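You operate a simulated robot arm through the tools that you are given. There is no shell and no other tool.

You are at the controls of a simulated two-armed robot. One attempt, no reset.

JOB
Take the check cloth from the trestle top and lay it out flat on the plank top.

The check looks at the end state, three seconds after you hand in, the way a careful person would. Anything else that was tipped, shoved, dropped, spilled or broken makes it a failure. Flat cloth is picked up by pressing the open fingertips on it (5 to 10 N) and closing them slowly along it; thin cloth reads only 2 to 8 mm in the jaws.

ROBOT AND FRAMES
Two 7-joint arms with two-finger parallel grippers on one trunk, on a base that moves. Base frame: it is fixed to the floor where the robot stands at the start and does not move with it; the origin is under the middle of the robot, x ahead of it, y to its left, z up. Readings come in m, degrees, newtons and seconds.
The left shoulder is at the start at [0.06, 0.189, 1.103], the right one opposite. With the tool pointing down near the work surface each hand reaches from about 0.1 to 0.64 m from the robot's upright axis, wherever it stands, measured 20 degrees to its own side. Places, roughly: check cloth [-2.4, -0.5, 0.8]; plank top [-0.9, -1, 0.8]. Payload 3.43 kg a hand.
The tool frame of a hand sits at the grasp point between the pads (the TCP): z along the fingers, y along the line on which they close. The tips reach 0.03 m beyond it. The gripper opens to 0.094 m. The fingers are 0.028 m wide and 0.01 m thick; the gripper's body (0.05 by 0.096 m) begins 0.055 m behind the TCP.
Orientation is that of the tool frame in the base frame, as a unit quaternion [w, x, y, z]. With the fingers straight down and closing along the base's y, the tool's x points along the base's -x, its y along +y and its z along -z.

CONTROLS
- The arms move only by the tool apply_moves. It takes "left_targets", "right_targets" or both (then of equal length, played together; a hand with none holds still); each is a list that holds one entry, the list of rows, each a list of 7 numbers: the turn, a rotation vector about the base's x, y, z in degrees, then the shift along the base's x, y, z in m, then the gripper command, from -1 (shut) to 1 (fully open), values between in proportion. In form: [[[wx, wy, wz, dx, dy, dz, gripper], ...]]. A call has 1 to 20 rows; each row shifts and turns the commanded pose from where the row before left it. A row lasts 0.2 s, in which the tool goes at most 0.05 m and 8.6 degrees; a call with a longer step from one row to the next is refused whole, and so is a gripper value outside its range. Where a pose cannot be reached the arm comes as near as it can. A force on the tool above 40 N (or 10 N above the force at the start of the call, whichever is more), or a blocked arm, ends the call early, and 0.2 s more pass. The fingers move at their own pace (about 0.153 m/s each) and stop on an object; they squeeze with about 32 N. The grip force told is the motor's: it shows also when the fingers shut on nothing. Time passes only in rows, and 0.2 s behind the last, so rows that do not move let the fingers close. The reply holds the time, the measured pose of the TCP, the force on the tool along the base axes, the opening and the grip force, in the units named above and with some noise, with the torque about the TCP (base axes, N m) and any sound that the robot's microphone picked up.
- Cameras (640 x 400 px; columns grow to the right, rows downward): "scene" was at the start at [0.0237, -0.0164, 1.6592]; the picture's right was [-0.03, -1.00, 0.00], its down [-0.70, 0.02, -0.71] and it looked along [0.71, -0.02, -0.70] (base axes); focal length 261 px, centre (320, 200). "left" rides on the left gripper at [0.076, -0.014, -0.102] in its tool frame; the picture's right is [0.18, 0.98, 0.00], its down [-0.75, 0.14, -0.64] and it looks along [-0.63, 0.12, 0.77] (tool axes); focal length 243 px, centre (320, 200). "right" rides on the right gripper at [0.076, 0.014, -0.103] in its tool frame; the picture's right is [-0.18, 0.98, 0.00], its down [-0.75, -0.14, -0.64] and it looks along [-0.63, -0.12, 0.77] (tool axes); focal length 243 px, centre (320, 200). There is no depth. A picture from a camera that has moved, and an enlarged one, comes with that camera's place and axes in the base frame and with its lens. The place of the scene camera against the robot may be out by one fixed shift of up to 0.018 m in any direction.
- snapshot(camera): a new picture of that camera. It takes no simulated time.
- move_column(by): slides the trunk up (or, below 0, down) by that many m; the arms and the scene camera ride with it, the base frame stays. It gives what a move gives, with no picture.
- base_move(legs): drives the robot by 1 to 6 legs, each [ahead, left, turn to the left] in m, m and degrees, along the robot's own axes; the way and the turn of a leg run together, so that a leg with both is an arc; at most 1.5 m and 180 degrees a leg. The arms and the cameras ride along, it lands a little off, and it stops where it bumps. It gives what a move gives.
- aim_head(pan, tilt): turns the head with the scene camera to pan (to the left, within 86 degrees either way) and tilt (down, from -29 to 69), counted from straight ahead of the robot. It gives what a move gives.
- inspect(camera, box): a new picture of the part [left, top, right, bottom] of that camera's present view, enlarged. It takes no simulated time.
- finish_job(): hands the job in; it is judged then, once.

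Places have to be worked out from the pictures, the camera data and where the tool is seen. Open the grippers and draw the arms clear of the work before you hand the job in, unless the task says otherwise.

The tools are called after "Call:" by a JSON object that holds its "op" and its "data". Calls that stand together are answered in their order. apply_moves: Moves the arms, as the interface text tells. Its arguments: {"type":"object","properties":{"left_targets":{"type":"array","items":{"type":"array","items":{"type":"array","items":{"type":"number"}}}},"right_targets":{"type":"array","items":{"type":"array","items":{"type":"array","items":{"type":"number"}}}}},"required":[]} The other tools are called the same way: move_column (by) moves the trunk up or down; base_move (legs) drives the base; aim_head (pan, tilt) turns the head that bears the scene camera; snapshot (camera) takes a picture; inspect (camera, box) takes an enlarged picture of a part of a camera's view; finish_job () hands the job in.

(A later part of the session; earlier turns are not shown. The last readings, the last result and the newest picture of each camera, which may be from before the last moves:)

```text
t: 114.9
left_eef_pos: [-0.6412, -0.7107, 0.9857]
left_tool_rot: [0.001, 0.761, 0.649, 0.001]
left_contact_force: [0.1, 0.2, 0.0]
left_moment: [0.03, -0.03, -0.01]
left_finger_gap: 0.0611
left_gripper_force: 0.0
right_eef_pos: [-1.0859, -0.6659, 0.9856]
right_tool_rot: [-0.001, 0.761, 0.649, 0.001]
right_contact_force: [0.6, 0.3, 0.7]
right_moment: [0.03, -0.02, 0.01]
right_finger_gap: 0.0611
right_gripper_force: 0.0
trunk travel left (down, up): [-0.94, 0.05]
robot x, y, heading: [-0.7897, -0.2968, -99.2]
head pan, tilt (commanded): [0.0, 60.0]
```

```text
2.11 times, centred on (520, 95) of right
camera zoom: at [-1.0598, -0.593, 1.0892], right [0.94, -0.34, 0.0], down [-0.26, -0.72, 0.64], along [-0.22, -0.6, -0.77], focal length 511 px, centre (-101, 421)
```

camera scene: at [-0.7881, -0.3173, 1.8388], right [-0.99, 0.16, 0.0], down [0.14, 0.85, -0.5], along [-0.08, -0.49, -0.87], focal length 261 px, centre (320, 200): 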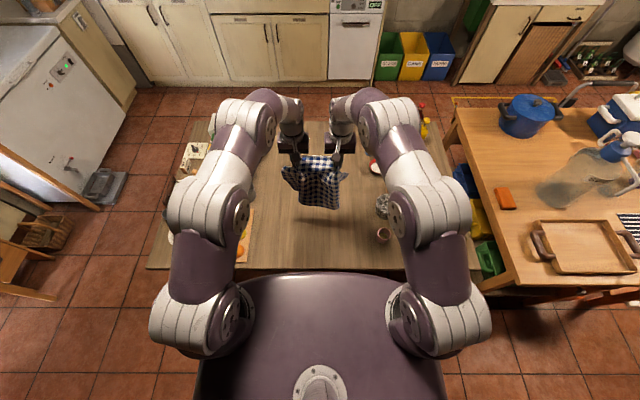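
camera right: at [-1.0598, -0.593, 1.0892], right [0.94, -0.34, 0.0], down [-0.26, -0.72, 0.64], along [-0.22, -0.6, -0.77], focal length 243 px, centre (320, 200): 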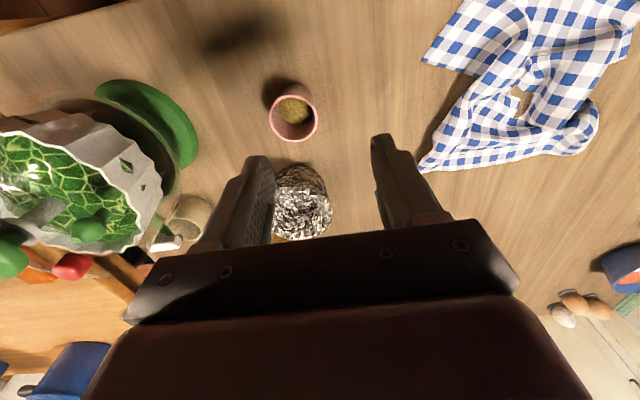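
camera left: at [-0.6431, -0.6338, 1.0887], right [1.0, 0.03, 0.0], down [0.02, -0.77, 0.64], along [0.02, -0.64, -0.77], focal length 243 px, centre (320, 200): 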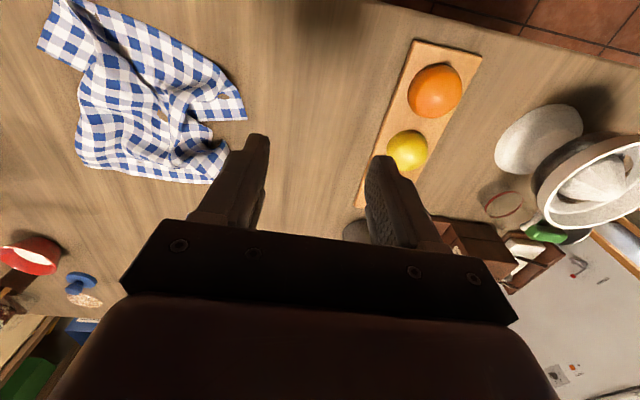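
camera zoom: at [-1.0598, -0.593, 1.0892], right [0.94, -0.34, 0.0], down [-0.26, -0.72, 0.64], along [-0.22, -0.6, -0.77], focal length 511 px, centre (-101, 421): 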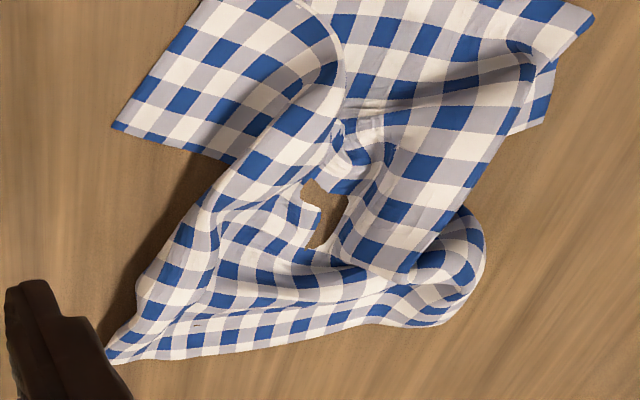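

The cloth lies with corners at about A(-0.77,-0.86), B(-0.985,-0.82), C(-0.956,-0.66), D(-0.74,-0.74), with ridges of excess material in between. I will flatten it by pressing closed fingertips on opposite corners and drawing them apart; first I move 2.5 cm closer, bring the hands up over A and B, and then lower the trunk for reach.

Call:
{"op": "base_move", "data": {"legs": [[0.025, 0, 0]]}}

Call:
{"op": "apply_moves", "data": {"left_targets": [[[0, 0, 0, 0, 0, 0.04, -1], [0, 0, 0, 0, 0, 0.04, -1], [0, 0, 0, 0, 0, 0.04, -1], [0, 0, 0, -0.034, -0.02, 0, -1], [0, 0, 0, -0.034, -0.02, 0, -1], [0, 0, 0, -0.034, -0.02, 0, -1], [0, 0, 0, -0.034, -0.02, 0, -1], [0, 0, 0, 0, 0, 0, -1]]], "right_targets": [[[0, 0, 0, 0, 0, 0.04, -1], [0, 0, 0, 0, 0, 0.04, -1], [0, 0, 0, 0, 0, 0.04, -1], [0, 0, 0, 0.032, -0.025, 0, -1], [0, 0, 0, 0.032, -0.025, 0, -1], [0, 0, 0, 0.032, -0.025, 0, -1], [0, 0, 0, 0.032, -0.025, 0, -1], [0, 0, 0, 0, 0, 0, -1]]]}}

Call:
{"op": "move_column", "data": {"by": -0.14}}

Call:
{"op": "inspect", "data": {"camera": "scene", "box": [200, 120, 460, 300]}}

Call:
{"op": "snapshot", "data": {"camera": "left"}}

Call:
{"op": "snapshot", "data": {"camera": "right"}}

```text
t: 115.7
left_eef_pos: [-0.6455, -0.7297, 0.9891]
left_tool_rot: [0.003, 0.761, 0.649, 0.0]
left_contact_force: [0.4, 1.0, 0.5]
left_moment: [-0.08, -0.02, -0.02]
left_finger_gap: 0.0613
left_gripper_force: 0.2
right_eef_pos: [-1.0891, -0.6838, 0.9876]
right_tool_rot: [0.002, 0.761, 0.649, -0.001]
right_contact_force: [0.3, 0.3, 0.1]
right_moment: [-0.06, 0.01, -0.02]
right_finger_gap: 0.0611
right_gripper_force: 0.0
trunk travel left (down, up): [-0.94, 0.05]
robot x, y, heading: [-0.7961, -0.323, -98.9]
head pan, tilt (commanded): [0.0, 60.0]
```

```text
t: 117.5
left_eef_pos: [-0.7828, -0.8137, 1.1061]
left_tool_rot: [0.002, 0.761, 0.649, 0.0]
left_contact_force: [0.5, -0.5, 1.2]
left_moment: [-0.02, 0.0, 0.01]
left_finger_gap: 0.0001
left_gripper_force: 32.0
right_eef_pos: [-0.9606, -0.7881, 1.1052]
right_tool_rot: [-0.001, 0.761, 0.649, 0.0]
right_contact_force: [-0.5, 0.1, 0.7]
right_moment: [-0.02, -0.03, -0.02]
right_finger_gap: 0.0
right_gripper_force: 32.1
trunk travel left (down, up): [-0.94, 0.05]
robot x, y, heading: [-0.7913, -0.3223, -99.0]
head pan, tilt (commanded): [0.0, 60.0]
```

```text
t: 119.2
left_eef_pos: [-0.7827, -0.8145, 0.9658]
left_tool_rot: [0.001, 0.761, 0.649, 0.001]
left_contact_force: [-0.4, 0.3, -0.7]
left_moment: [0.01, -0.02, 0.01]
left_finger_gap: 0.0
left_gripper_force: 32.4
right_eef_pos: [-0.9602, -0.7887, 0.9652]
right_tool_rot: [-0.001, 0.761, 0.649, 0.001]
right_contact_force: [0.1, -0.7, 0.9]
right_moment: [-0.02, -0.01, -0.03]
right_finger_gap: 0.0
right_gripper_force: 31.9
trunk travel left (down, up): [-0.8, 0.19]
robot x, y, heading: [-0.7923, -0.3224, -99.2]
head pan, tilt (commanded): [0.0, 60.0]
```

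```text
2.22 times, centred on (330, 210) of scene
camera zoom: at [-0.7921, -0.3426, 1.6638], right [-0.99, 0.16, 0.0], down [0.14, 0.86, -0.5], along [-0.08, -0.49, -0.87], focal length 580 px, centre (298, 178)
```

zoom: 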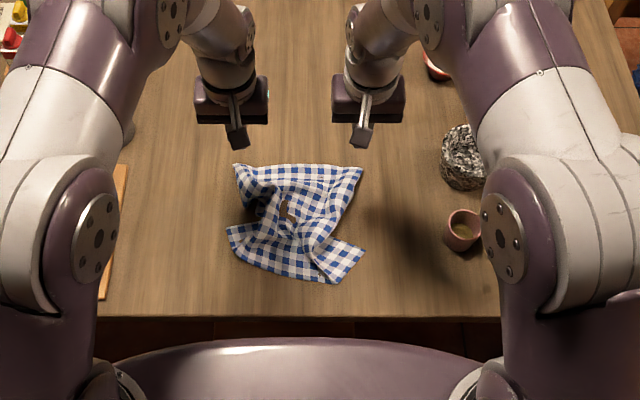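

```text
taken
camera left: at [-0.784, -0.7378, 1.0689], right [1.0, 0.03, 0.0], down [0.02, -0.77, 0.64], along [0.02, -0.64, -0.77], focal length 243 px, centre (320, 200)
```

left: 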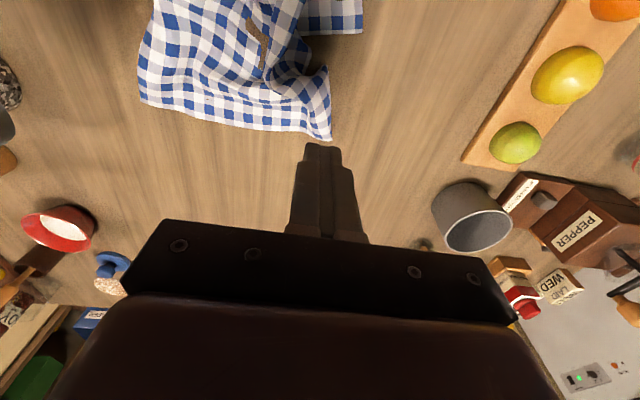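

```text
taken
camera right: at [-0.9354, -0.7162, 1.0689], right [0.94, -0.34, 0.0], down [-0.26, -0.72, 0.64], along [-0.22, -0.6, -0.77], focal length 243 px, centre (320, 200)
```

right: 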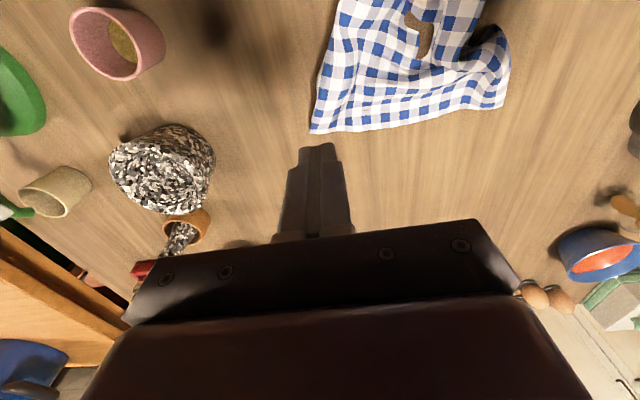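

From the wrist views A≈(-0.768,-0.865) and B≈(-0.985,-0.825). I bring the closed fingertips above points 2 cm inside those corners and descend to just above the cloth.

Call:
{"op": "apply_moves", "data": {"left_targets": [[[0, 0, 0, -0.0007, -0.0136, 0, -1], [0, 0, 0, -0.0006, -0.0135, 0, -1], [0, 0, 0, 0, 0, -0.03, -1], [0, 0, 0, 0, 0, -0.03, -1], [0, 0, 0, 0, 0, -0.03, -1], [0, 0, 0, 0, 0, -0.025, -1], [0, 0, 0, 0, 0, 0, -1]]], "right_targets": [[[0, 0, 0, -0.0007, -0.0102, 0, -1], [0, 0, 0, -0.0007, -0.0101, 0, -1], [0, 0, 0, 0, 0, -0.03, -1], [0, 0, 0, 0, 0, -0.03, -1], [0, 0, 0, 0, 0, -0.03, -1], [0, 0, 0, 0, 0, -0.025, -1], [0, 0, 0, 0, 0, 0, -1]]]}}

Call:
{"op": "snapshot", "data": {"camera": "left"}}

Call:
{"op": "snapshot", "data": {"camera": "right"}}

```text
t: 120.8
left_eef_pos: [-0.7837, -0.8424, 0.8499]
left_tool_rot: [0.002, 0.761, 0.649, 0.002]
left_contact_force: [0.5, -0.5, 0.2]
left_moment: [-0.03, 0.01, 0.02]
left_finger_gap: 0.0002
left_gripper_force: 32.2
right_eef_pos: [-0.963, -0.8079, 0.8495]
right_tool_rot: [0.0, 0.761, 0.649, 0.001]
right_contact_force: [-0.5, 0.2, 0.2]
right_moment: [-0.01, 0.03, 0.01]
right_finger_gap: 0.0001
right_gripper_force: 32.1
trunk travel left (down, up): [-0.8, 0.19]
robot x, y, heading: [-0.7938, -0.3214, -99.1]
head pan, tilt (commanded): [0.0, 60.0]
```

```text
taken
camera left: at [-0.7856, -0.7647, 0.9535], right [1.0, 0.03, 0.0], down [0.02, -0.77, 0.64], along [0.02, -0.64, -0.77], focal length 243 px, centre (320, 200)
```

left: 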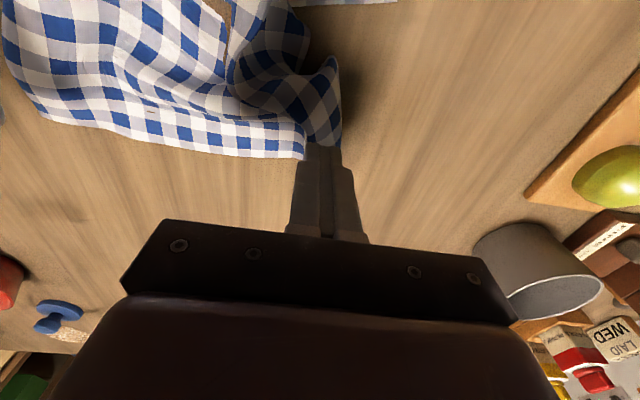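

```text
taken
camera right: at [-0.9367, -0.7358, 0.9536], right [0.94, -0.34, 0.0], down [-0.26, -0.72, 0.64], along [-0.22, -0.6, -0.77], focal length 243 px, centre (320, 200)
```

right: 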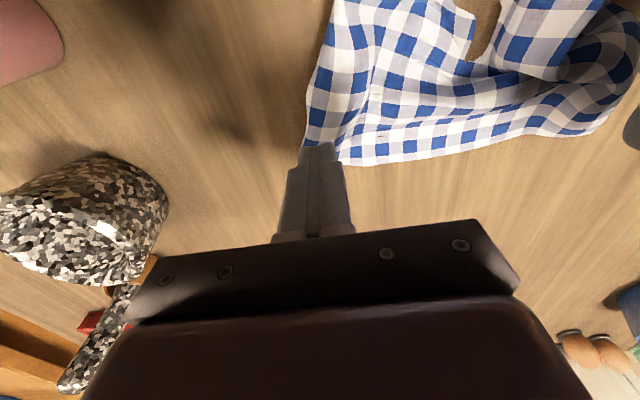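

The tips are about 2 cm above the two corners. I descend slowly to contact.

Call:
{"op": "apply_moves", "data": {"left_targets": [[[0, 0, 0, 0, 0, -0.006, -1], [0, 0, 0, 0, 0, -0.006, -1], [0, 0, 0, 0, 0, -0.003, -1], [0, 0, 0, 0, 0, -0.001, -1], [0, 0, 0, 0, 0, 0, -1]]], "right_targets": [[[0, 0, 0, 0, 0, -0.006, -1], [0, 0, 0, 0, 0, -0.006, -1], [0, 0, 0, 0, 0, -0.003, -1], [0, 0, 0, 0, 0, -0.001, -1], [0, 0, 0, 0, 0, 0, -1]]]}}

```text
t: 122.0
left_eef_pos: [-0.7842, -0.8426, 0.8351]
left_tool_rot: [0.002, 0.762, 0.648, 0.001]
left_contact_force: [1.0, -1.0, 0.5]
left_moment: [0.0, -0.02, -0.03]
left_finger_gap: 0.0
left_gripper_force: 31.9
right_eef_pos: [-0.9629, -0.8086, 0.8357]
right_tool_rot: [-0.001, 0.761, 0.649, 0.0]
right_contact_force: [0.0, 0.5, 0.6]
right_moment: [0.02, -0.02, 0.0]
right_finger_gap: 0.0002
right_gripper_force: 32.1
trunk travel left (down, up): [-0.8, 0.19]
robot x, y, heading: [-0.7899, -0.3234, -99.1]
head pan, tilt (commanded): [0.0, 60.0]
```

No contact yet; a further 3 mm in 1 mm rows.

Call:
{"op": "apply_moves", "data": {"left_targets": [[[0, 0, 0, 0, 0, -0.001, -1], [0, 0, 0, 0, 0, -0.001, -1], [0, 0, 0, 0, 0, -0.001, -1], [0, 0, 0, 0, 0, 0, -1]]], "right_targets": [[[0, 0, 0, 0, 0, -0.001, -1], [0, 0, 0, 0, 0, -0.001, -1], [0, 0, 0, 0, 0, -0.001, -1], [0, 0, 0, 0, 0, 0, -1]]]}}

```text
t: 123.0
left_eef_pos: [-0.7855, -0.8423, 0.8314]
left_tool_rot: [0.002, 0.761, 0.649, 0.001]
left_contact_force: [0.7, 0.3, -0.2]
left_moment: [0.0, 0.01, -0.01]
left_finger_gap: 0.0001
left_gripper_force: 32.4
right_eef_pos: [-0.9635, -0.8082, 0.8311]
right_tool_rot: [-0.001, 0.761, 0.649, 0.0]
right_contact_force: [-0.3, 0.9, -0.2]
right_moment: [0.0, -0.02, -0.03]
right_finger_gap: 0.0002
right_gripper_force: 32.1
trunk travel left (down, up): [-0.8, 0.19]
robot x, y, heading: [-0.7943, -0.3234, -98.9]
head pan, tilt (commanded): [0.0, 60.0]
```

Still free at z≈0.831, so this table is slightly lower; another 3 mm.

Call:
{"op": "apply_moves", "data": {"left_targets": [[[0, 0, 0, 0, 0, -0.001, -1], [0, 0, 0, 0, 0, -0.001, -1], [0, 0, 0, 0, 0, -0.001, -1], [0, 0, 0, 0, 0, 0, -1]]], "right_targets": [[[0, 0, 0, 0, 0, -0.001, -1], [0, 0, 0, 0, 0, -0.001, -1], [0, 0, 0, 0, 0, -0.001, -1], [0, 0, 0, 0, 0, 0, -1]]]}}

```text
t: 124.0
left_eef_pos: [-0.7834, -0.8428, 0.8286]
left_tool_rot: [0.002, 0.761, 0.648, 0.001]
left_contact_force: [0.2, -0.4, 0.0]
left_moment: [-0.01, 0.0, 0.04]
left_finger_gap: 0.0001
left_gripper_force: 32.4
right_eef_pos: [-0.9624, -0.8085, 0.8276]
right_tool_rot: [0.0, 0.761, 0.649, 0.001]
right_contact_force: [-0.7, 0.1, -0.4]
right_moment: [-0.04, -0.01, 0.01]
right_finger_gap: 0.0
right_gripper_force: 32.1
trunk travel left (down, up): [-0.8, 0.19]
robot x, y, heading: [-0.7904, -0.3205, -98.8]
head pan, tilt (commanded): [0.0, 60.0]
```

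Still nothing; I continue in 1.5 mm rows watching force.

Call:
{"op": "apply_moves", "data": {"left_targets": [[[0, 0, 0, 0, 0, -0.0015, -1], [0, 0, 0, 0, 0, -0.0015, -1], [0, 0, 0, 0, 0, 0, -1]]], "right_targets": [[[0, 0, 0, 0, 0, -0.0015, -1], [0, 0, 0, 0, 0, -0.0015, -1], [0, 0, 0, 0, 0, 0, -1]]]}}

Call:
{"op": "snapshot", "data": {"camera": "left"}}

Call:
{"op": "snapshot", "data": {"camera": "right"}}

```text
t: 124.8
left_eef_pos: [-0.7842, -0.8414, 0.8251]
left_tool_rot: [0.0, 0.761, 0.649, 0.001]
left_contact_force: [0.7, -0.3, -0.5]
left_moment: [-0.04, 0.0, 0.02]
left_finger_gap: 0.0
left_gripper_force: 32.1
right_eef_pos: [-0.9638, -0.8083, 0.826]
right_tool_rot: [-0.001, 0.761, 0.649, 0.0]
right_contact_force: [0.5, -0.4, -0.8]
right_moment: [0.02, -0.02, -0.02]
right_finger_gap: 0.0
right_gripper_force: 32.1
trunk travel left (down, up): [-0.8, 0.19]
robot x, y, heading: [-0.7975, -0.3237, -99.1]
head pan, tilt (commanded): [0.0, 60.0]
```

```text
taken
camera left: at [-0.7854, -0.7651, 0.9289], right [1.0, 0.03, 0.0], down [0.02, -0.77, 0.64], along [0.02, -0.64, -0.77], focal length 243 px, centre (320, 200)
```

left: 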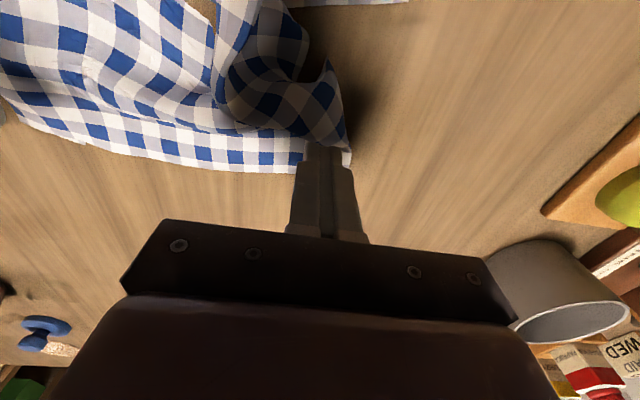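

```text
taken
camera right: at [-0.9369, -0.7363, 0.9286], right [0.94, -0.34, 0.0], down [-0.26, -0.72, 0.64], along [-0.22, -0.6, -0.77], focal length 243 px, centre (320, 200)
```

right: 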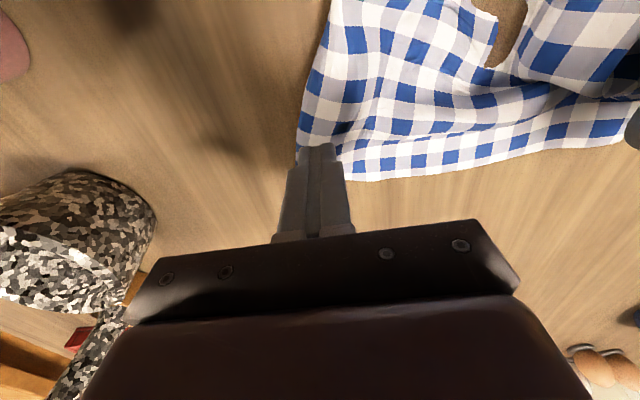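

Visually the tips look very near the cloth. I continue descending.

Call:
{"op": "apply_moves", "data": {"left_targets": [[[0, 0, 0, 0, 0, -0.0015, -1], [0, 0, 0, 0, 0, -0.0015, -1], [0, 0, 0, 0, 0, -0.001, -1], [0, 0, 0, 0, 0, 0, -1]]], "right_targets": [[[0, 0, 0, 0, 0, -0.0015, -1], [0, 0, 0, 0, 0, -0.0015, -1], [0, 0, 0, 0, 0, -0.001, -1], [0, 0, 0, 0, 0, 0, -1]]]}}

```text
t: 125.8
left_eef_pos: [-0.7837, -0.8421, 0.8213]
left_tool_rot: [0.001, 0.761, 0.649, 0.002]
left_contact_force: [-0.3, 0.1, 0.8]
left_moment: [0.0, 0.03, 0.0]
left_finger_gap: 0.0001
left_gripper_force: 31.8
right_eef_pos: [-0.9635, -0.8081, 0.8216]
right_tool_rot: [-0.001, 0.761, 0.649, 0.001]
right_contact_force: [0.1, 0.5, -1.3]
right_moment: [0.0, 0.01, -0.01]
right_finger_gap: 0.0001
right_gripper_force: 31.8
trunk travel left (down, up): [-0.8, 0.19]
robot x, y, heading: [-0.7943, -0.3215, -99.1]
head pan, tilt (commanded): [0.0, 60.0]
```

Call:
{"op": "apply_moves", "data": {"left_targets": [[[0, 0, 0, 0, 0, -0.0015, -1], [0, 0, 0, 0, 0, -0.0015, -1], [0, 0, 0, 0, 0, -0.001, -1], [0, 0, 0, 0, 0, 0, -1]]], "right_targets": [[[0, 0, 0, 0, 0, -0.0015, -1], [0, 0, 0, 0, 0, -0.0015, -1], [0, 0, 0, 0, 0, -0.001, -1], [0, 0, 0, 0, 0, 0, -1]]]}}

Call:
{"op": "snapshot", "data": {"camera": "right"}}

```text
t: 126.8
left_eef_pos: [-0.7839, -0.8428, 0.8176]
left_tool_rot: [0.001, 0.761, 0.649, 0.001]
left_contact_force: [0.3, 0.1, -0.1]
left_moment: [0.02, 0.03, -0.03]
left_finger_gap: 0.0
left_gripper_force: 32.4
right_eef_pos: [-0.9627, -0.8089, 0.8173]
right_tool_rot: [0.0, 0.761, 0.649, 0.001]
right_contact_force: [-0.5, -1.1, -0.4]
right_moment: [-0.05, 0.02, 0.02]
right_finger_gap: 0.0
right_gripper_force: 31.5
trunk travel left (down, up): [-0.8, 0.19]
robot x, y, heading: [-0.7922, -0.3204, -99.3]
head pan, tilt (commanded): [0.0, 60.0]
```

```text
taken
camera right: at [-0.9371, -0.7366, 0.9208], right [0.94, -0.34, 0.0], down [-0.26, -0.72, 0.64], along [-0.22, -0.6, -0.77], focal length 243 px, centre (320, 200)
```

right: 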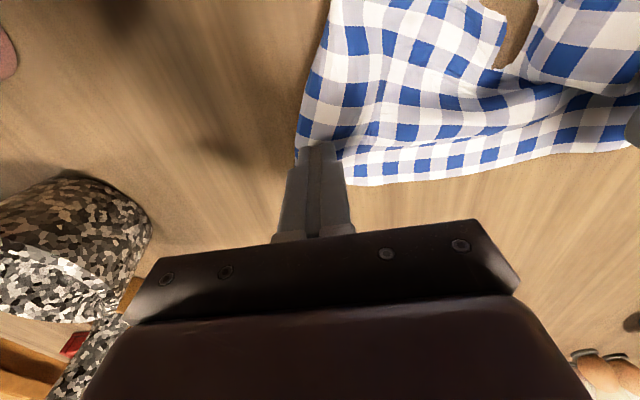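

Still no contact: triangulating a cloth feature from two heights shows this table top is at about z=0.735, lower than the trestle. That puts A at (-0.764,-0.897) and B at (-0.998,-0.851); I move the hands forward accordingly and lower the trunk 6 cm.

Call:
{"op": "apply_moves", "data": {"left_targets": [[[0, 0, 0, 0, 0, 0.015, -1], [0, 0, 0, 0, 0, 0.015, -1], [0, 0, 0, 0.0016, -0.0158, 0, -1], [0, 0, 0, 0.0016, -0.0158, 0, -1], [0, 0, 0, 0, 0, 0, -1]]], "right_targets": [[[0, 0, 0, 0, 0, 0.015, -1], [0, 0, 0, 0, 0, 0.015, -1], [0, 0, 0, -0.006, -0.0132, 0, -1], [0, 0, 0, -0.006, -0.0132, 0, -1], [0, 0, 0, 0, 0, 0, -1]]]}}

Call:
{"op": "move_column", "data": {"by": -0.06}}

Call:
{"op": "snapshot", "data": {"camera": "left"}}

Call:
{"op": "snapshot", "data": {"camera": "right"}}

Call:
{"op": "snapshot", "data": {"camera": "scene"}}

```text
t: 128.0
left_eef_pos: [-0.7801, -0.8733, 0.8488]
left_tool_rot: [0.001, 0.761, 0.649, 0.002]
left_contact_force: [0.1, 0.0, -0.4]
left_moment: [-0.02, -0.02, 0.02]
left_finger_gap: 0.0003
left_gripper_force: 31.9
right_eef_pos: [-0.9746, -0.8338, 0.8482]
right_tool_rot: [-0.001, 0.762, 0.648, 0.0]
right_contact_force: [0.3, 0.3, 0.5]
right_moment: [0.01, 0.03, -0.01]
right_finger_gap: 0.0001
right_gripper_force: 32.3
trunk travel left (down, up): [-0.8, 0.19]
robot x, y, heading: [-0.7921, -0.3237, -99.2]
head pan, tilt (commanded): [0.0, 60.0]
```

```text
t: 129.0
left_eef_pos: [-0.7813, -0.8722, 0.7933]
left_tool_rot: [0.004, 0.76, 0.649, -0.002]
left_contact_force: [-1.2, -1.8, 22.8]
left_moment: [0.16, 0.04, -0.01]
left_finger_gap: 0.0
left_gripper_force: 31.5
right_eef_pos: [-0.9739, -0.8346, 0.7916]
right_tool_rot: [0.003, 0.761, 0.649, -0.002]
right_contact_force: [-1.0, -2.9, 23.6]
right_moment: [0.08, -0.06, 0.0]
right_finger_gap: 0.0001
right_gripper_force: 32.2
trunk travel left (down, up): [-0.74, 0.25]
robot x, y, heading: [-0.793, -0.3246, -99.1]
head pan, tilt (commanded): [0.0, 60.0]
```

```text
taken
camera left: at [-0.7819, -0.7951, 0.8947], right [1.0, 0.03, 0.0], down [0.02, -0.76, 0.65], along [0.02, -0.65, -0.76], focal length 243 px, centre (320, 200)
```

left: 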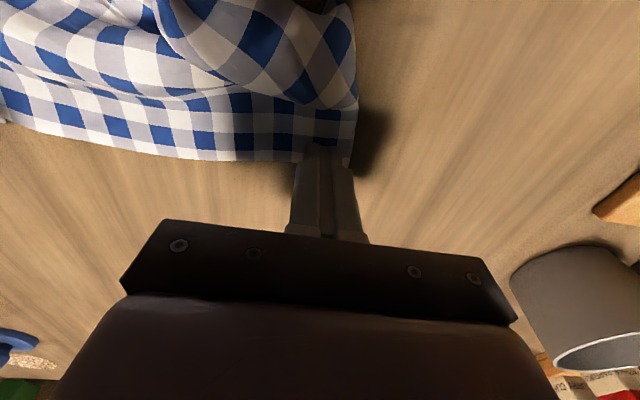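

```text
taken
camera right: at [-0.9483, -0.7617, 0.895], right [0.94, -0.34, 0.0], down [-0.26, -0.72, 0.65], along [-0.22, -0.61, -0.76], focal length 243 px, centre (320, 200)
```

right: 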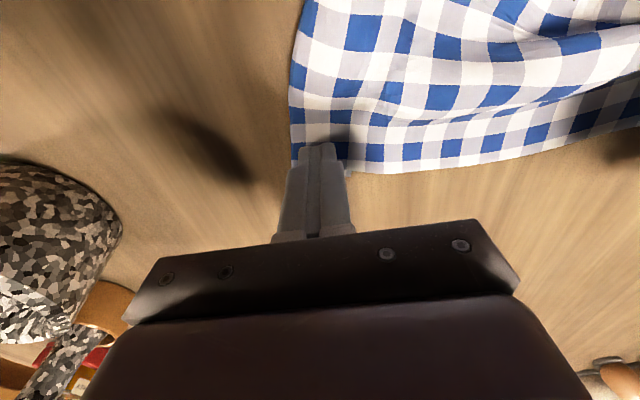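

```text
taken
camera scene: at [-0.7914, -0.3379, 1.6047], right [-0.99, 0.16, 0.0], down [0.14, 0.85, -0.5], along [-0.08, -0.5, -0.86], focal length 261 px, centre (320, 200)
```

scene: 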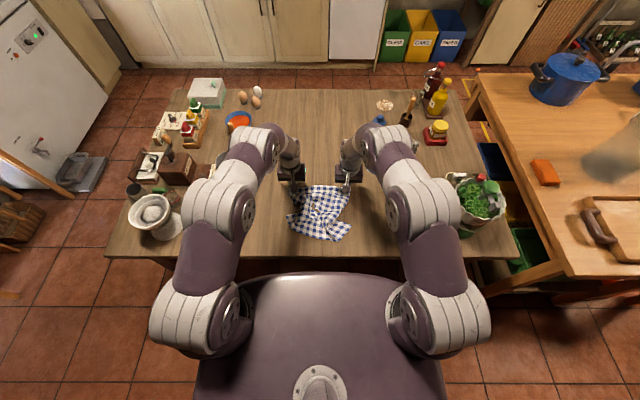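

Contact at TCP z≈0.7925 (23 N each), so the surface is at about 0.763; both tips sit right on corners A and B. I ease to ~12 N and drag the two corners apart by 4 cm each along the far edge.

Call:
{"op": "apply_moves", "data": {"left_targets": [[[0, 0, 0, 0, 0, 0.0012, -1], [0, 0, 0, 0.0049, -0.0009, 0, -1], [0, 0, 0, 0.0049, -0.0009, 0, -1], [0, 0, 0, 0.0049, -0.0009, 0, -1], [0, 0, 0, 0.0049, -0.0009, 0, -1], [0, 0, 0, 0, 0, 0, -1]]], "right_targets": [[[0, 0, 0, 0, 0, 0.0012, -1], [0, 0, 0, -0.0049, 0.0009, 0, -1], [0, 0, 0, -0.0049, 0.0009, 0, -1], [0, 0, 0, -0.0049, 0.0009, 0, -1], [0, 0, 0, -0.0049, 0.0009, 0, -1], [0, 0, 0, 0, 0, 0, -1]]]}}

Call:
{"op": "snapshot", "data": {"camera": "left"}}

Call:
{"op": "snapshot", "data": {"camera": "right"}}

Call:
{"op": "inspect", "data": {"camera": "scene", "box": [260, 150, 380, 250]}}

```text
t: 130.4
left_eef_pos: [-0.7603, -0.8742, 0.7922]
left_tool_rot: [0.004, 0.76, 0.65, -0.001]
left_contact_force: [-15.0, 3.2, 25.2]
left_moment: [0.26, 0.68, 0.11]
left_finger_gap: 0.0
left_gripper_force: 31.8
right_eef_pos: [-0.9931, -0.8289, 0.7918]
right_tool_rot: [0.001, 0.761, 0.649, -0.001]
right_contact_force: [19.9, -5.5, 31.9]
right_moment: [-0.01, -0.82, -0.17]
right_finger_gap: 0.0001
right_gripper_force: 32.1
trunk travel left (down, up): [-0.74, 0.25]
robot x, y, heading: [-0.7928, -0.321, -99.2]
head pan, tilt (commanded): [0.0, 60.0]
```

```text
taken
camera left: at [-0.761, -0.7963, 0.8947], right [1.0, 0.03, 0.0], down [0.02, -0.76, 0.65], along [0.02, -0.65, -0.76], focal length 243 px, centre (320, 200)
```

left: 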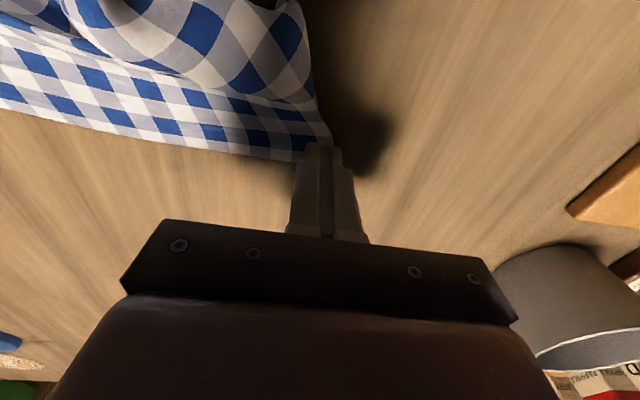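

```text
taken
camera right: at [-0.9672, -0.7555, 0.895], right [0.94, -0.34, 0.0], down [-0.26, -0.72, 0.64], along [-0.22, -0.61, -0.76], focal length 243 px, centre (320, 200)
```

right: 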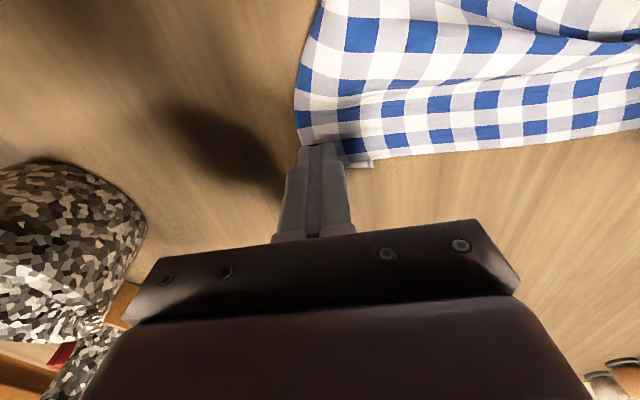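

```text
4.00 times, centred on (320, 200) of scene
camera zoom: at [-0.79, -0.3356, 1.6039], right [-0.99, 0.16, 0.0], down [0.14, 0.85, -0.5], along [-0.08, -0.5, -0.86], focal length 1044 px, centre (320, 200)
```

zoom: 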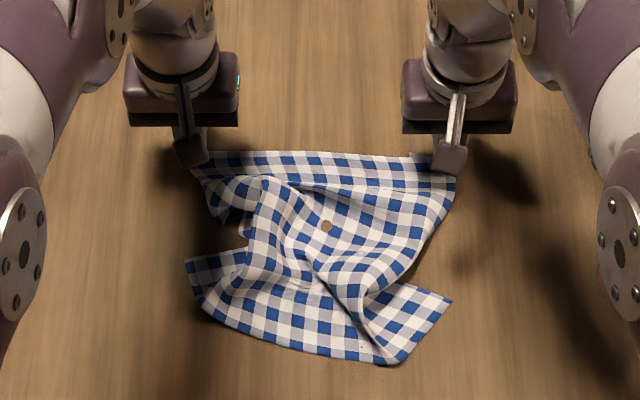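

The drag works: B followed fully, while the left tip slipped partway on A; the far edge is straightening. I reposition the left tip 2.5 cm inward, with the right holding as anchor, and read the force.

Call:
{"op": "apply_moves", "data": {"left_targets": [[[0, 0, 0, 0, 0, 0.008, -1], [0, 0, 0, 0, 0, 0.006, -1], [0, 0, 0, -0.0125, 0.007, 0, -1], [0, 0, 0, -0.0125, 0.004, 0, -1], [0, 0, 0, 0, 0, -0.006, -1], [0, 0, 0, 0, 0, -0.005, -1], [0, 0, 0, 0, 0, 0, -1]]], "right_targets": [[[0, 0, 0, 0, 0, 0.001, -1], [0, 0, 0, 0, 0, 0, -1], [0, 0, 0, 0, 0, 0, -1], [0, 0, 0, 0, 0, 0, -1], [0, 0, 0, 0, 0, 0, -1], [0, 0, 0, 0, 0, 0, -1], [0, 0, 0, 0, 0, 0, -1]]]}}

Call:
{"op": "snapshot", "data": {"camera": "left"}}

```text
t: 132.0
left_eef_pos: [-0.785, -0.8638, 0.7936]
left_tool_rot: [0.002, 0.76, 0.649, 0.0]
left_contact_force: [-0.1, 0.2, 0.9]
left_moment: [-0.02, -0.01, 0.01]
left_finger_gap: 0.0
left_gripper_force: 32.4
right_eef_pos: [-0.9933, -0.829, 0.7918]
right_tool_rot: [0.001, 0.761, 0.649, 0.0]
right_contact_force: [4.4, 4.1, 34.4]
right_moment: [0.34, -0.46, 0.02]
right_finger_gap: 0.0
right_gripper_force: 31.7
trunk travel left (down, up): [-0.74, 0.25]
robot x, y, heading: [-0.7912, -0.3213, -99.2]
head pan, tilt (commanded): [0.0, 60.0]
```

```text
taken
camera left: at [-0.7861, -0.786, 0.897], right [1.0, 0.03, 0.0], down [0.02, -0.76, 0.65], along [0.02, -0.65, -0.76], focal length 243 px, centre (320, 200)
```

left: 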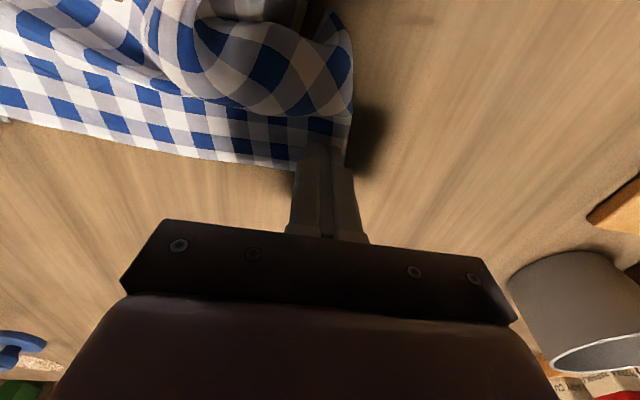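

The right presses too hard (34 N), so I raise it 2 mm; the left is at touch, so I lower it ~1.2 mm and read again.

Call:
{"op": "apply_moves", "data": {"left_targets": [[[0, 0, 0, 0, 0, -0.0006, -1], [0, 0, 0, 0, 0, -0.0006, -1], [0, 0, 0, 0, 0, 0, -1]]], "right_targets": [[[0, 0, 0, 0, 0, 0.001, -1], [0, 0, 0, 0, 0, 0.001, -1], [0, 0, 0, 0, 0, 0, -1]]]}}

```text
t: 132.8
left_eef_pos: [-0.7857, -0.8655, 0.7931]
left_tool_rot: [0.003, 0.761, 0.649, 0.001]
left_contact_force: [1.6, 2.1, 9.8]
left_moment: [0.09, 0.01, -0.02]
left_finger_gap: 0.0
left_gripper_force: 32.0
right_eef_pos: [-0.9933, -0.8301, 0.7909]
right_tool_rot: [-0.001, 0.761, 0.649, 0.001]
right_contact_force: [3.5, 1.1, 9.5]
right_moment: [0.08, -0.09, 0.0]
right_finger_gap: 0.0001
right_gripper_force: 32.0
trunk travel left (down, up): [-0.74, 0.25]
robot x, y, heading: [-0.7931, -0.3213, -99.0]
head pan, tilt (commanded): [0.0, 60.0]
```

Both at ~10 N. I drag the left corner outward 3 cm in small rows with the right anchoring.

Call:
{"op": "apply_moves", "data": {"left_targets": [[[0, 0, 0, 0.002, 0, -0.0004, -1], [0, 0, 0, 0.004, -0.0008, 0, -1], [0, 0, 0, 0.004, -0.0008, 0, -1], [0, 0, 0, 0.004, -0.0008, 0, -1], [0, 0, 0, 0.004, -0.0008, 0, -1], [0, 0, 0, 0.004, -0.0008, 0, -1], [0, 0, 0, 0.004, -0.0008, 0, -1], [0, 0, 0, 0, 0, 0, -1]]]}}

Call:
{"op": "snapshot", "data": {"camera": "left"}}

Call:
{"op": "inspect", "data": {"camera": "scene", "box": [260, 150, 380, 250]}}

```text
t: 134.6
left_eef_pos: [-0.7619, -0.8695, 0.7921]
left_tool_rot: [0.003, 0.761, 0.649, 0.001]
left_contact_force: [-5.1, 0.3, 26.3]
left_moment: [0.11, 0.28, 0.0]
left_finger_gap: 0.0
left_gripper_force: 32.3
right_eef_pos: [-0.994, -0.8305, 0.7933]
right_tool_rot: [0.0, 0.761, 0.649, 0.001]
right_contact_force: [-0.2, 0.1, 0.4]
right_moment: [-0.04, -0.02, 0.03]
right_finger_gap: 0.0001
right_gripper_force: 31.6
trunk travel left (down, up): [-0.74, 0.25]
robot x, y, heading: [-0.792, -0.3182, -99.3]
head pan, tilt (commanded): [0.0, 60.0]
```

```text
taken
camera left: at [-0.7622, -0.7919, 0.895], right [1.0, 0.03, 0.0], down [0.02, -0.76, 0.65], along [0.02, -0.65, -0.76], focal length 243 px, centre (320, 200)
```

left: 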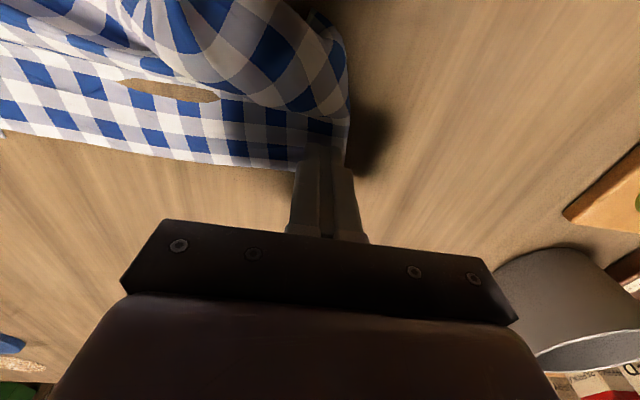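

```text
4.00 times, centred on (320, 200) of scene
camera zoom: at [-0.7935, -0.339, 1.6039], right [-0.99, 0.16, 0.0], down [0.14, 0.85, -0.5], along [-0.08, -0.5, -0.86], focal length 1044 px, centre (320, 200)
```

zoom: 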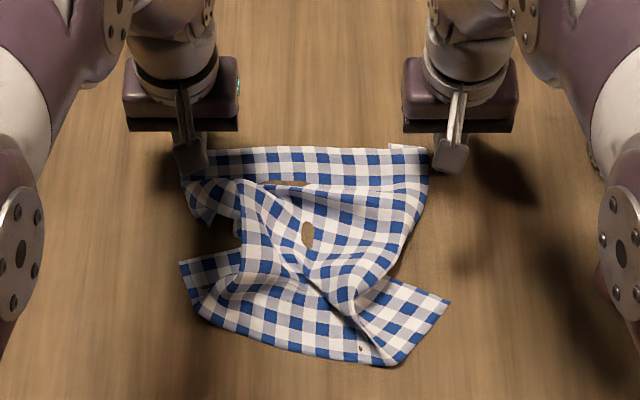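

The left corner now follows well, but the right tip lost its hold and the far edge shifted left. I re-place the right tip 3 cm inward on corner B and press firmly.

Call:
{"op": "apply_moves", "data": {"right_targets": [[[0, 0, 0, 0, 0, 0.012, -1], [0, 0, 0, 0.0148, -0.0028, 0, -1], [0, 0, 0, 0.0147, -0.0027, 0, -1], [0, 0, 0, 0, 0, -0.01, -1], [0, 0, 0, 0, 0, -0.002, -1], [0, 0, 0, 0, 0, -0.001, -1], [0, 0, 0, 0, 0, 0, -1]]]}}

Call:
{"op": "snapshot", "data": {"camera": "right"}}

```text
t: 136.2
left_eef_pos: [-0.761, -0.8681, 0.7928]
left_tool_rot: [0.004, 0.761, 0.648, 0.0]
left_contact_force: [-6.7, -3.2, 24.2]
left_moment: [-0.02, 0.26, 0.09]
left_finger_gap: 0.0
left_gripper_force: 31.8
right_eef_pos: [-0.9649, -0.8356, 0.7926]
right_tool_rot: [0.001, 0.761, 0.649, 0.0]
right_contact_force: [-1.3, 1.0, 8.3]
right_moment: [0.05, 0.0, 0.01]
right_finger_gap: 0.0002
right_gripper_force: 32.4
trunk travel left (down, up): [-0.74, 0.25]
robot x, y, heading: [-0.7929, -0.3246, -99.2]
head pan, tilt (commanded): [0.0, 60.0]
```

```text
taken
camera right: at [-0.9398, -0.7622, 0.8956], right [0.94, -0.34, 0.0], down [-0.26, -0.72, 0.64], along [-0.22, -0.61, -0.77], focal length 243 px, centre (320, 200)
```

right: 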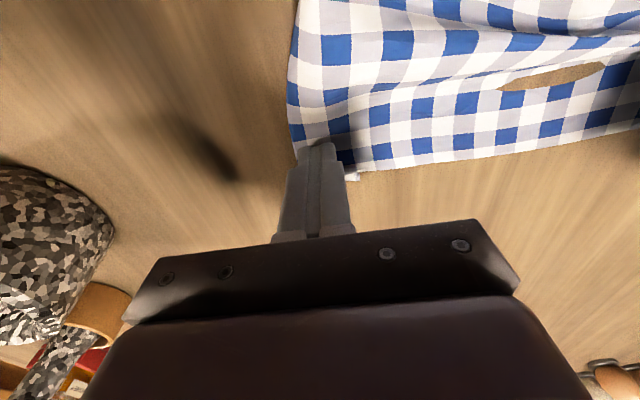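

The right tip is well on B (8 N). I press it to ~20 N and drag right by 5 cm and left by 2.5 cm together.

Call:
{"op": "apply_moves", "data": {"left_targets": [[[0, 0, 0, 0, 0, 0, -1], [0, 0, 0, 0, 0, 0, -1], [0, 0, 0, 0.0025, -0.0004, 0, -1], [0, 0, 0, 0.0025, -0.0004, 0, -1], [0, 0, 0, 0.0025, -0.0004, 0, -1], [0, 0, 0, 0.0025, -0.0004, 0, -1], [0, 0, 0, 0.0025, -0.0004, 0, -1], [0, 0, 0, 0.0025, -0.0004, 0, -1], [0, 0, 0, 0, 0, 0, -1]]], "right_targets": [[[0, 0, 0, 0, 0, -0.001, -1], [0, 0, 0, 0, 0, -0.0005, -1], [0, 0, 0, -0.0049, 0.0008, 0, -1], [0, 0, 0, -0.0049, 0.0008, 0, -1], [0, 0, 0, -0.0049, 0.0008, 0, -1], [0, 0, 0, -0.0049, 0.0008, 0, -1], [0, 0, 0, -0.0049, 0.0008, 0, -1], [0, 0, 0, -0.0049, 0.0008, 0, -1], [0, 0, 0, 0, 0, 0, -1]]]}}

Call:
{"op": "inspect", "data": {"camera": "scene", "box": [260, 150, 380, 250]}}

Call:
{"op": "snapshot", "data": {"camera": "left"}}

Call:
{"op": "snapshot", "data": {"camera": "right"}}

```text
t: 138.2
left_eef_pos: [-0.7439, -0.8698, 0.7914]
left_tool_rot: [0.002, 0.761, 0.649, 0.0]
left_contact_force: [-8.8, 3.0, 15.6]
left_moment: [0.09, 0.4, 0.02]
left_finger_gap: 0.0
left_gripper_force: 31.8
right_eef_pos: [-0.9938, -0.8302, 0.7903]
right_tool_rot: [0.0, 0.761, 0.649, -0.001]
right_contact_force: [15.4, -3.4, 23.9]
right_moment: [-0.02, -0.69, -0.05]
right_finger_gap: 0.0
right_gripper_force: 32.0
trunk travel left (down, up): [-0.74, 0.25]
robot x, y, heading: [-0.7915, -0.3227, -99.2]
head pan, tilt (commanded): [0.0, 60.0]
```

```text
4.00 times, centred on (320, 200) of scene
camera zoom: at [-0.7901, -0.3375, 1.6038], right [-0.99, 0.16, 0.0], down [0.14, 0.85, -0.5], along [-0.08, -0.5, -0.86], focal length 1044 px, centre (320, 200)
```

zoom: 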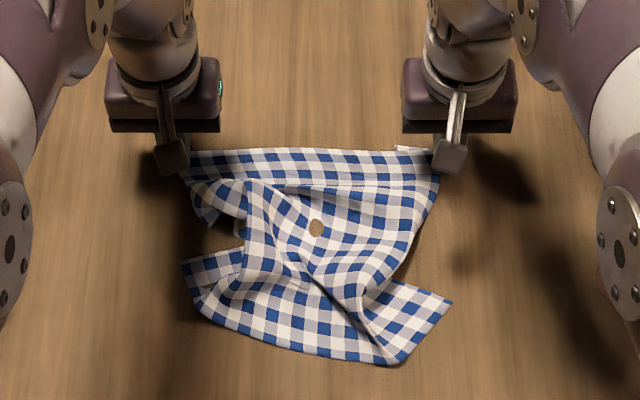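

```text
taken
camera left: at [-0.7452, -0.7929, 0.8948], right [1.0, 0.03, 0.0], down [0.02, -0.76, 0.65], along [0.02, -0.64, -0.76], focal length 243 px, centre (320, 200)
```

left: 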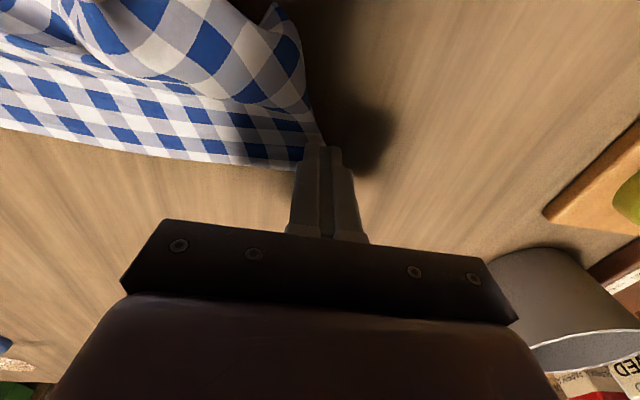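

```text
taken
camera right: at [-0.9675, -0.7574, 0.8945], right [0.94, -0.34, 0.0], down [-0.26, -0.72, 0.64], along [-0.22, -0.61, -0.77], focal length 243 px, centre (320, 200)
```

right: 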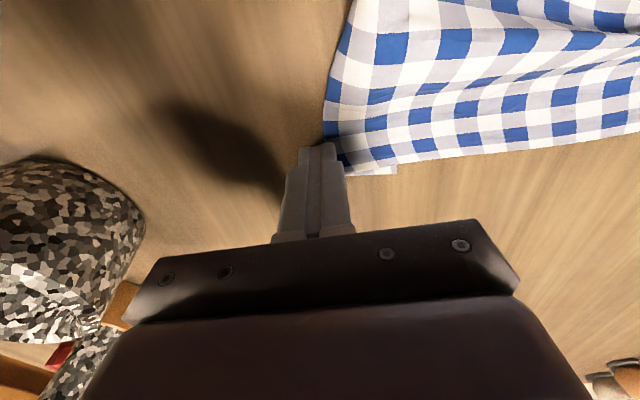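

Both tips slip once the edge is taut, so I check by counting checks how much material is still folded along the far edge.

Call:
{"op": "inspect", "data": {"camera": "scene", "box": [295, 182, 365, 242]}}

Call:
{"op": "inspect", "data": {"camera": "right", "box": [310, 0, 640, 200]}}

Call:
{"op": "inspect", "data": {"camera": "left", "box": [0, 0, 350, 200]}}

```text
6.67 times, centred on (330, 212) of scene
camera zoom: at [-0.7901, -0.3375, 1.6038], right [-0.99, 0.16, 0.0], down [0.14, 0.85, -0.5], along [-0.08, -0.5, -0.86], focal length 1740 px, centre (253, 120)
```

zoom: 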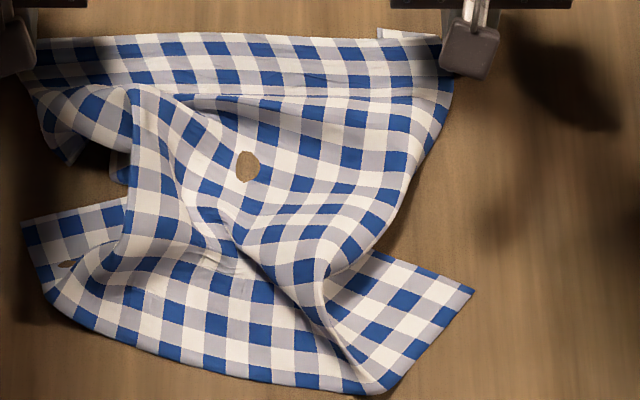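

```text
1.94 times, centred on (475, 100) of right
camera zoom: at [-0.9675, -0.7574, 0.8945], right [0.94, -0.34, 0.0], down [-0.26, -0.72, 0.64], along [-0.22, -0.61, -0.77], focal length 470 px, centre (19, 394)
```

zoom: 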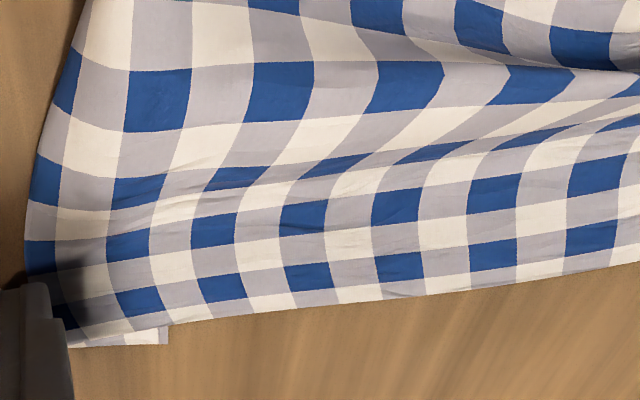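

```text
1.83 times, centred on (175, 100) of left
camera zoom: at [-0.7452, -0.7929, 0.8948], right [1.0, 0.03, 0.0], down [0.02, -0.76, 0.65], along [0.02, -0.64, -0.76], focal length 444 px, centre (585, 383)
```

zoom: 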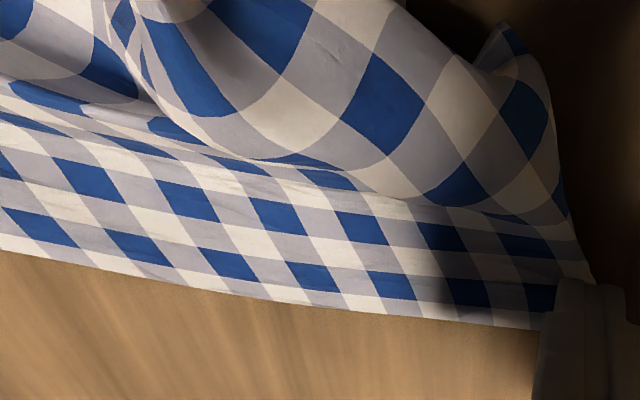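

The visible far strip is only ~9.6 of 12.9 check periods, with flaps folded under near B and curled at A, while the near corners C(-0.968,-0.688) and D(-0.734,-0.766) are clean single layers. I'll now work from the near edge: first press on D and C and draw them apart to straighten the hem.

Call:
{"op": "apply_moves", "data": {"left_targets": [[[0, 0, 0, 0, 0, 0.03, -1], [0, 0, 0, 0, 0, 0.03, -1], [0, 0, 0, -0.003, 0.0396, 0, -1], [0, 0, 0, -0.003, 0.0396, 0, -1], [0, 0, 0, -0.003, 0.0396, 0, -1], [0, 0, 0, 0, 0, 0, -1], [0, 0, 0, 0, 0, -0.03, -1], [0, 0, 0, 0, 0, -0.015, -1], [0, 0, 0, 0, 0, 0, -1]]], "right_targets": [[[0, 0, 0, 0, 0, 0.03, -1], [0, 0, 0, 0, 0, 0.03, -1], [0, 0, 0, 0.0127, 0.0358, 0, -1], [0, 0, 0, 0.0127, 0.0358, 0, -1], [0, 0, 0, 0.0128, 0.0358, 0, -1], [0, 0, 0, 0.0128, 0.0357, 0, -1], [0, 0, 0, 0, 0, -0.03, -1], [0, 0, 0, 0, 0, -0.015, -1], [0, 0, 0, 0, 0, 0, -1]]]}}

Call:
{"op": "inspect", "data": {"camera": "scene", "box": [260, 150, 380, 250]}}

Call:
{"op": "snapshot", "data": {"camera": "left"}}

Call:
{"op": "snapshot", "data": {"camera": "right"}}

```text
t: 140.2
left_eef_pos: [-0.753, -0.7543, 0.8047]
left_tool_rot: [0.002, 0.761, 0.649, 0.001]
left_contact_force: [-0.8, -0.3, -0.9]
left_moment: [0.0, -0.04, 0.0]
left_finger_gap: 0.0
left_gripper_force: 31.9
right_eef_pos: [-0.9431, -0.6885, 0.8037]
right_tool_rot: [-0.001, 0.761, 0.649, 0.001]
right_contact_force: [1.4, 0.6, -0.4]
right_moment: [0.01, -0.02, -0.02]
right_finger_gap: 0.0
right_gripper_force: 31.7
trunk travel left (down, up): [-0.74, 0.25]
robot x, y, heading: [-0.7953, -0.3219, -99.1]
head pan, tilt (commanded): [0.0, 60.0]
```

```text
4.00 times, centred on (320, 200) of scene
camera zoom: at [-0.7921, -0.3425, 1.6038], right [-0.99, 0.16, 0.0], down [0.14, 0.86, -0.5], along [-0.08, -0.49, -0.87], focal length 1044 px, centre (320, 200)
```

zoom: 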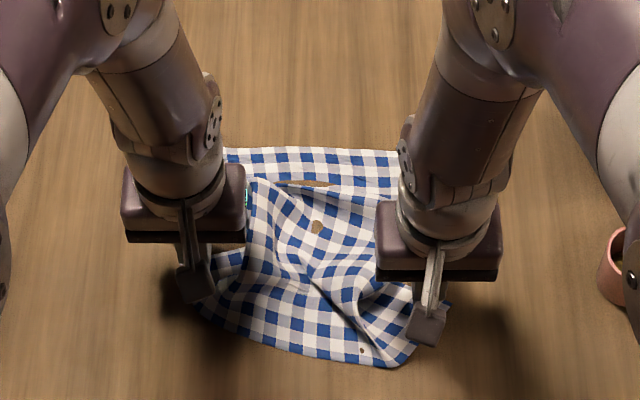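

```text
taken
camera left: at [-0.7548, -0.6764, 0.9077], right [1.0, 0.03, 0.0], down [0.02, -0.77, 0.64], along [0.02, -0.64, -0.77], focal length 243 px, centre (320, 200)
```

left: 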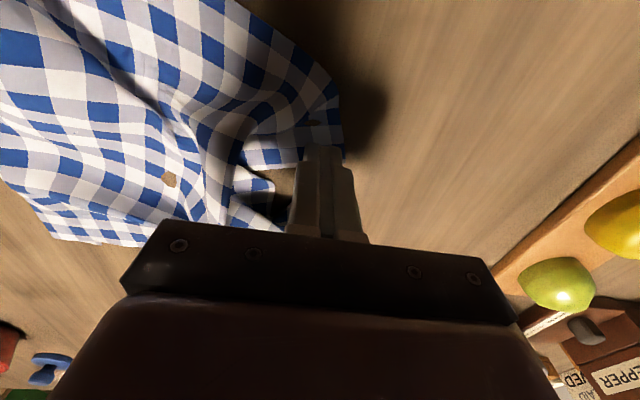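

```text
taken
camera right: at [-0.9174, -0.6163, 0.9074], right [0.94, -0.34, 0.0], down [-0.26, -0.72, 0.64], along [-0.22, -0.6, -0.77], focal length 243 px, centre (320, 200)
```

right: 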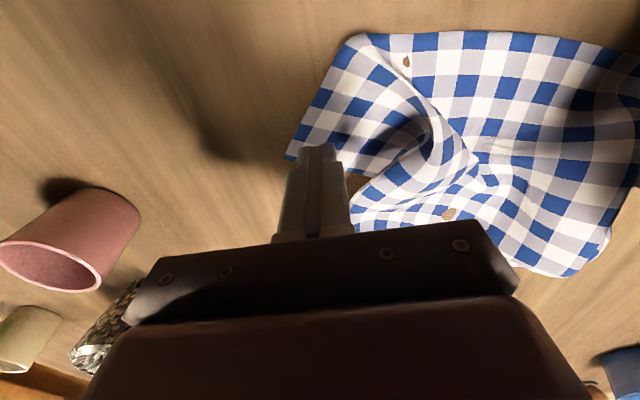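

Tips are over the D and C flaps. I descend to contact.

Call:
{"op": "apply_moves", "data": {"left_targets": [[[0, 0, 0, 0, 0, -0.008, -1], [0, 0, 0, 0, 0, -0.003, -1], [0, 0, 0, 0, 0, -0.0015, -1], [0, 0, 0, 0, 0, 0, -1]]], "right_targets": [[[0, 0, 0, 0, 0, -0.008, -1], [0, 0, 0, 0, 0, -0.002, -1], [0, 0, 0, 0, 0, -0.0015, -1], [0, 0, 0, 0, 0, 0, -1]]]}}

```text
t: 141.2
left_eef_pos: [-0.7541, -0.7534, 0.7936]
left_tool_rot: [0.002, 0.762, 0.648, 0.001]
left_contact_force: [-0.8, 0.2, 0.4]
left_moment: [-0.02, 0.03, -0.03]
left_finger_gap: 0.0001
left_gripper_force: 32.5
right_eef_pos: [-0.943, -0.6891, 0.7935]
right_tool_rot: [-0.001, 0.761, 0.649, 0.001]
right_contact_force: [0.3, -0.1, 0.7]
right_moment: [0.03, 0.02, 0.0]
right_finger_gap: 0.0
right_gripper_force: 31.1
trunk travel left (down, up): [-0.74, 0.25]
robot x, y, heading: [-0.7942, -0.3232, -99.2]
head pan, tilt (commanded): [0.0, 60.0]
```

Call:
{"op": "apply_moves", "data": {"left_targets": [[[0, 0, 0, 0, 0, -0.001, -1], [0, 0, 0, 0, 0, -0.001, -1], [0, 0, 0, 0, 0, 0, -1]]], "right_targets": [[[0, 0, 0, 0, 0, -0.001, -1], [0, 0, 0, 0, 0, -0.001, -1], [0, 0, 0, 0, 0, 0, -1]]]}}

```text
t: 142.0
left_eef_pos: [-0.7539, -0.7541, 0.7927]
left_tool_rot: [0.002, 0.761, 0.649, 0.0]
left_contact_force: [0.0, -0.1, 8.3]
left_moment: [0.04, 0.02, -0.04]
left_finger_gap: 0.0
left_gripper_force: 31.9
right_eef_pos: [-0.9434, -0.6892, 0.7913]
right_tool_rot: [0.0, 0.761, 0.649, 0.0]
right_contact_force: [0.7, 0.3, 4.1]
right_moment: [-0.03, 0.02, 0.02]
right_finger_gap: 0.0001
right_gripper_force: 32.0
trunk travel left (down, up): [-0.74, 0.25]
robot x, y, heading: [-0.7904, -0.3177, -99.3]
head pan, tilt (commanded): [0.0, 60.0]
```

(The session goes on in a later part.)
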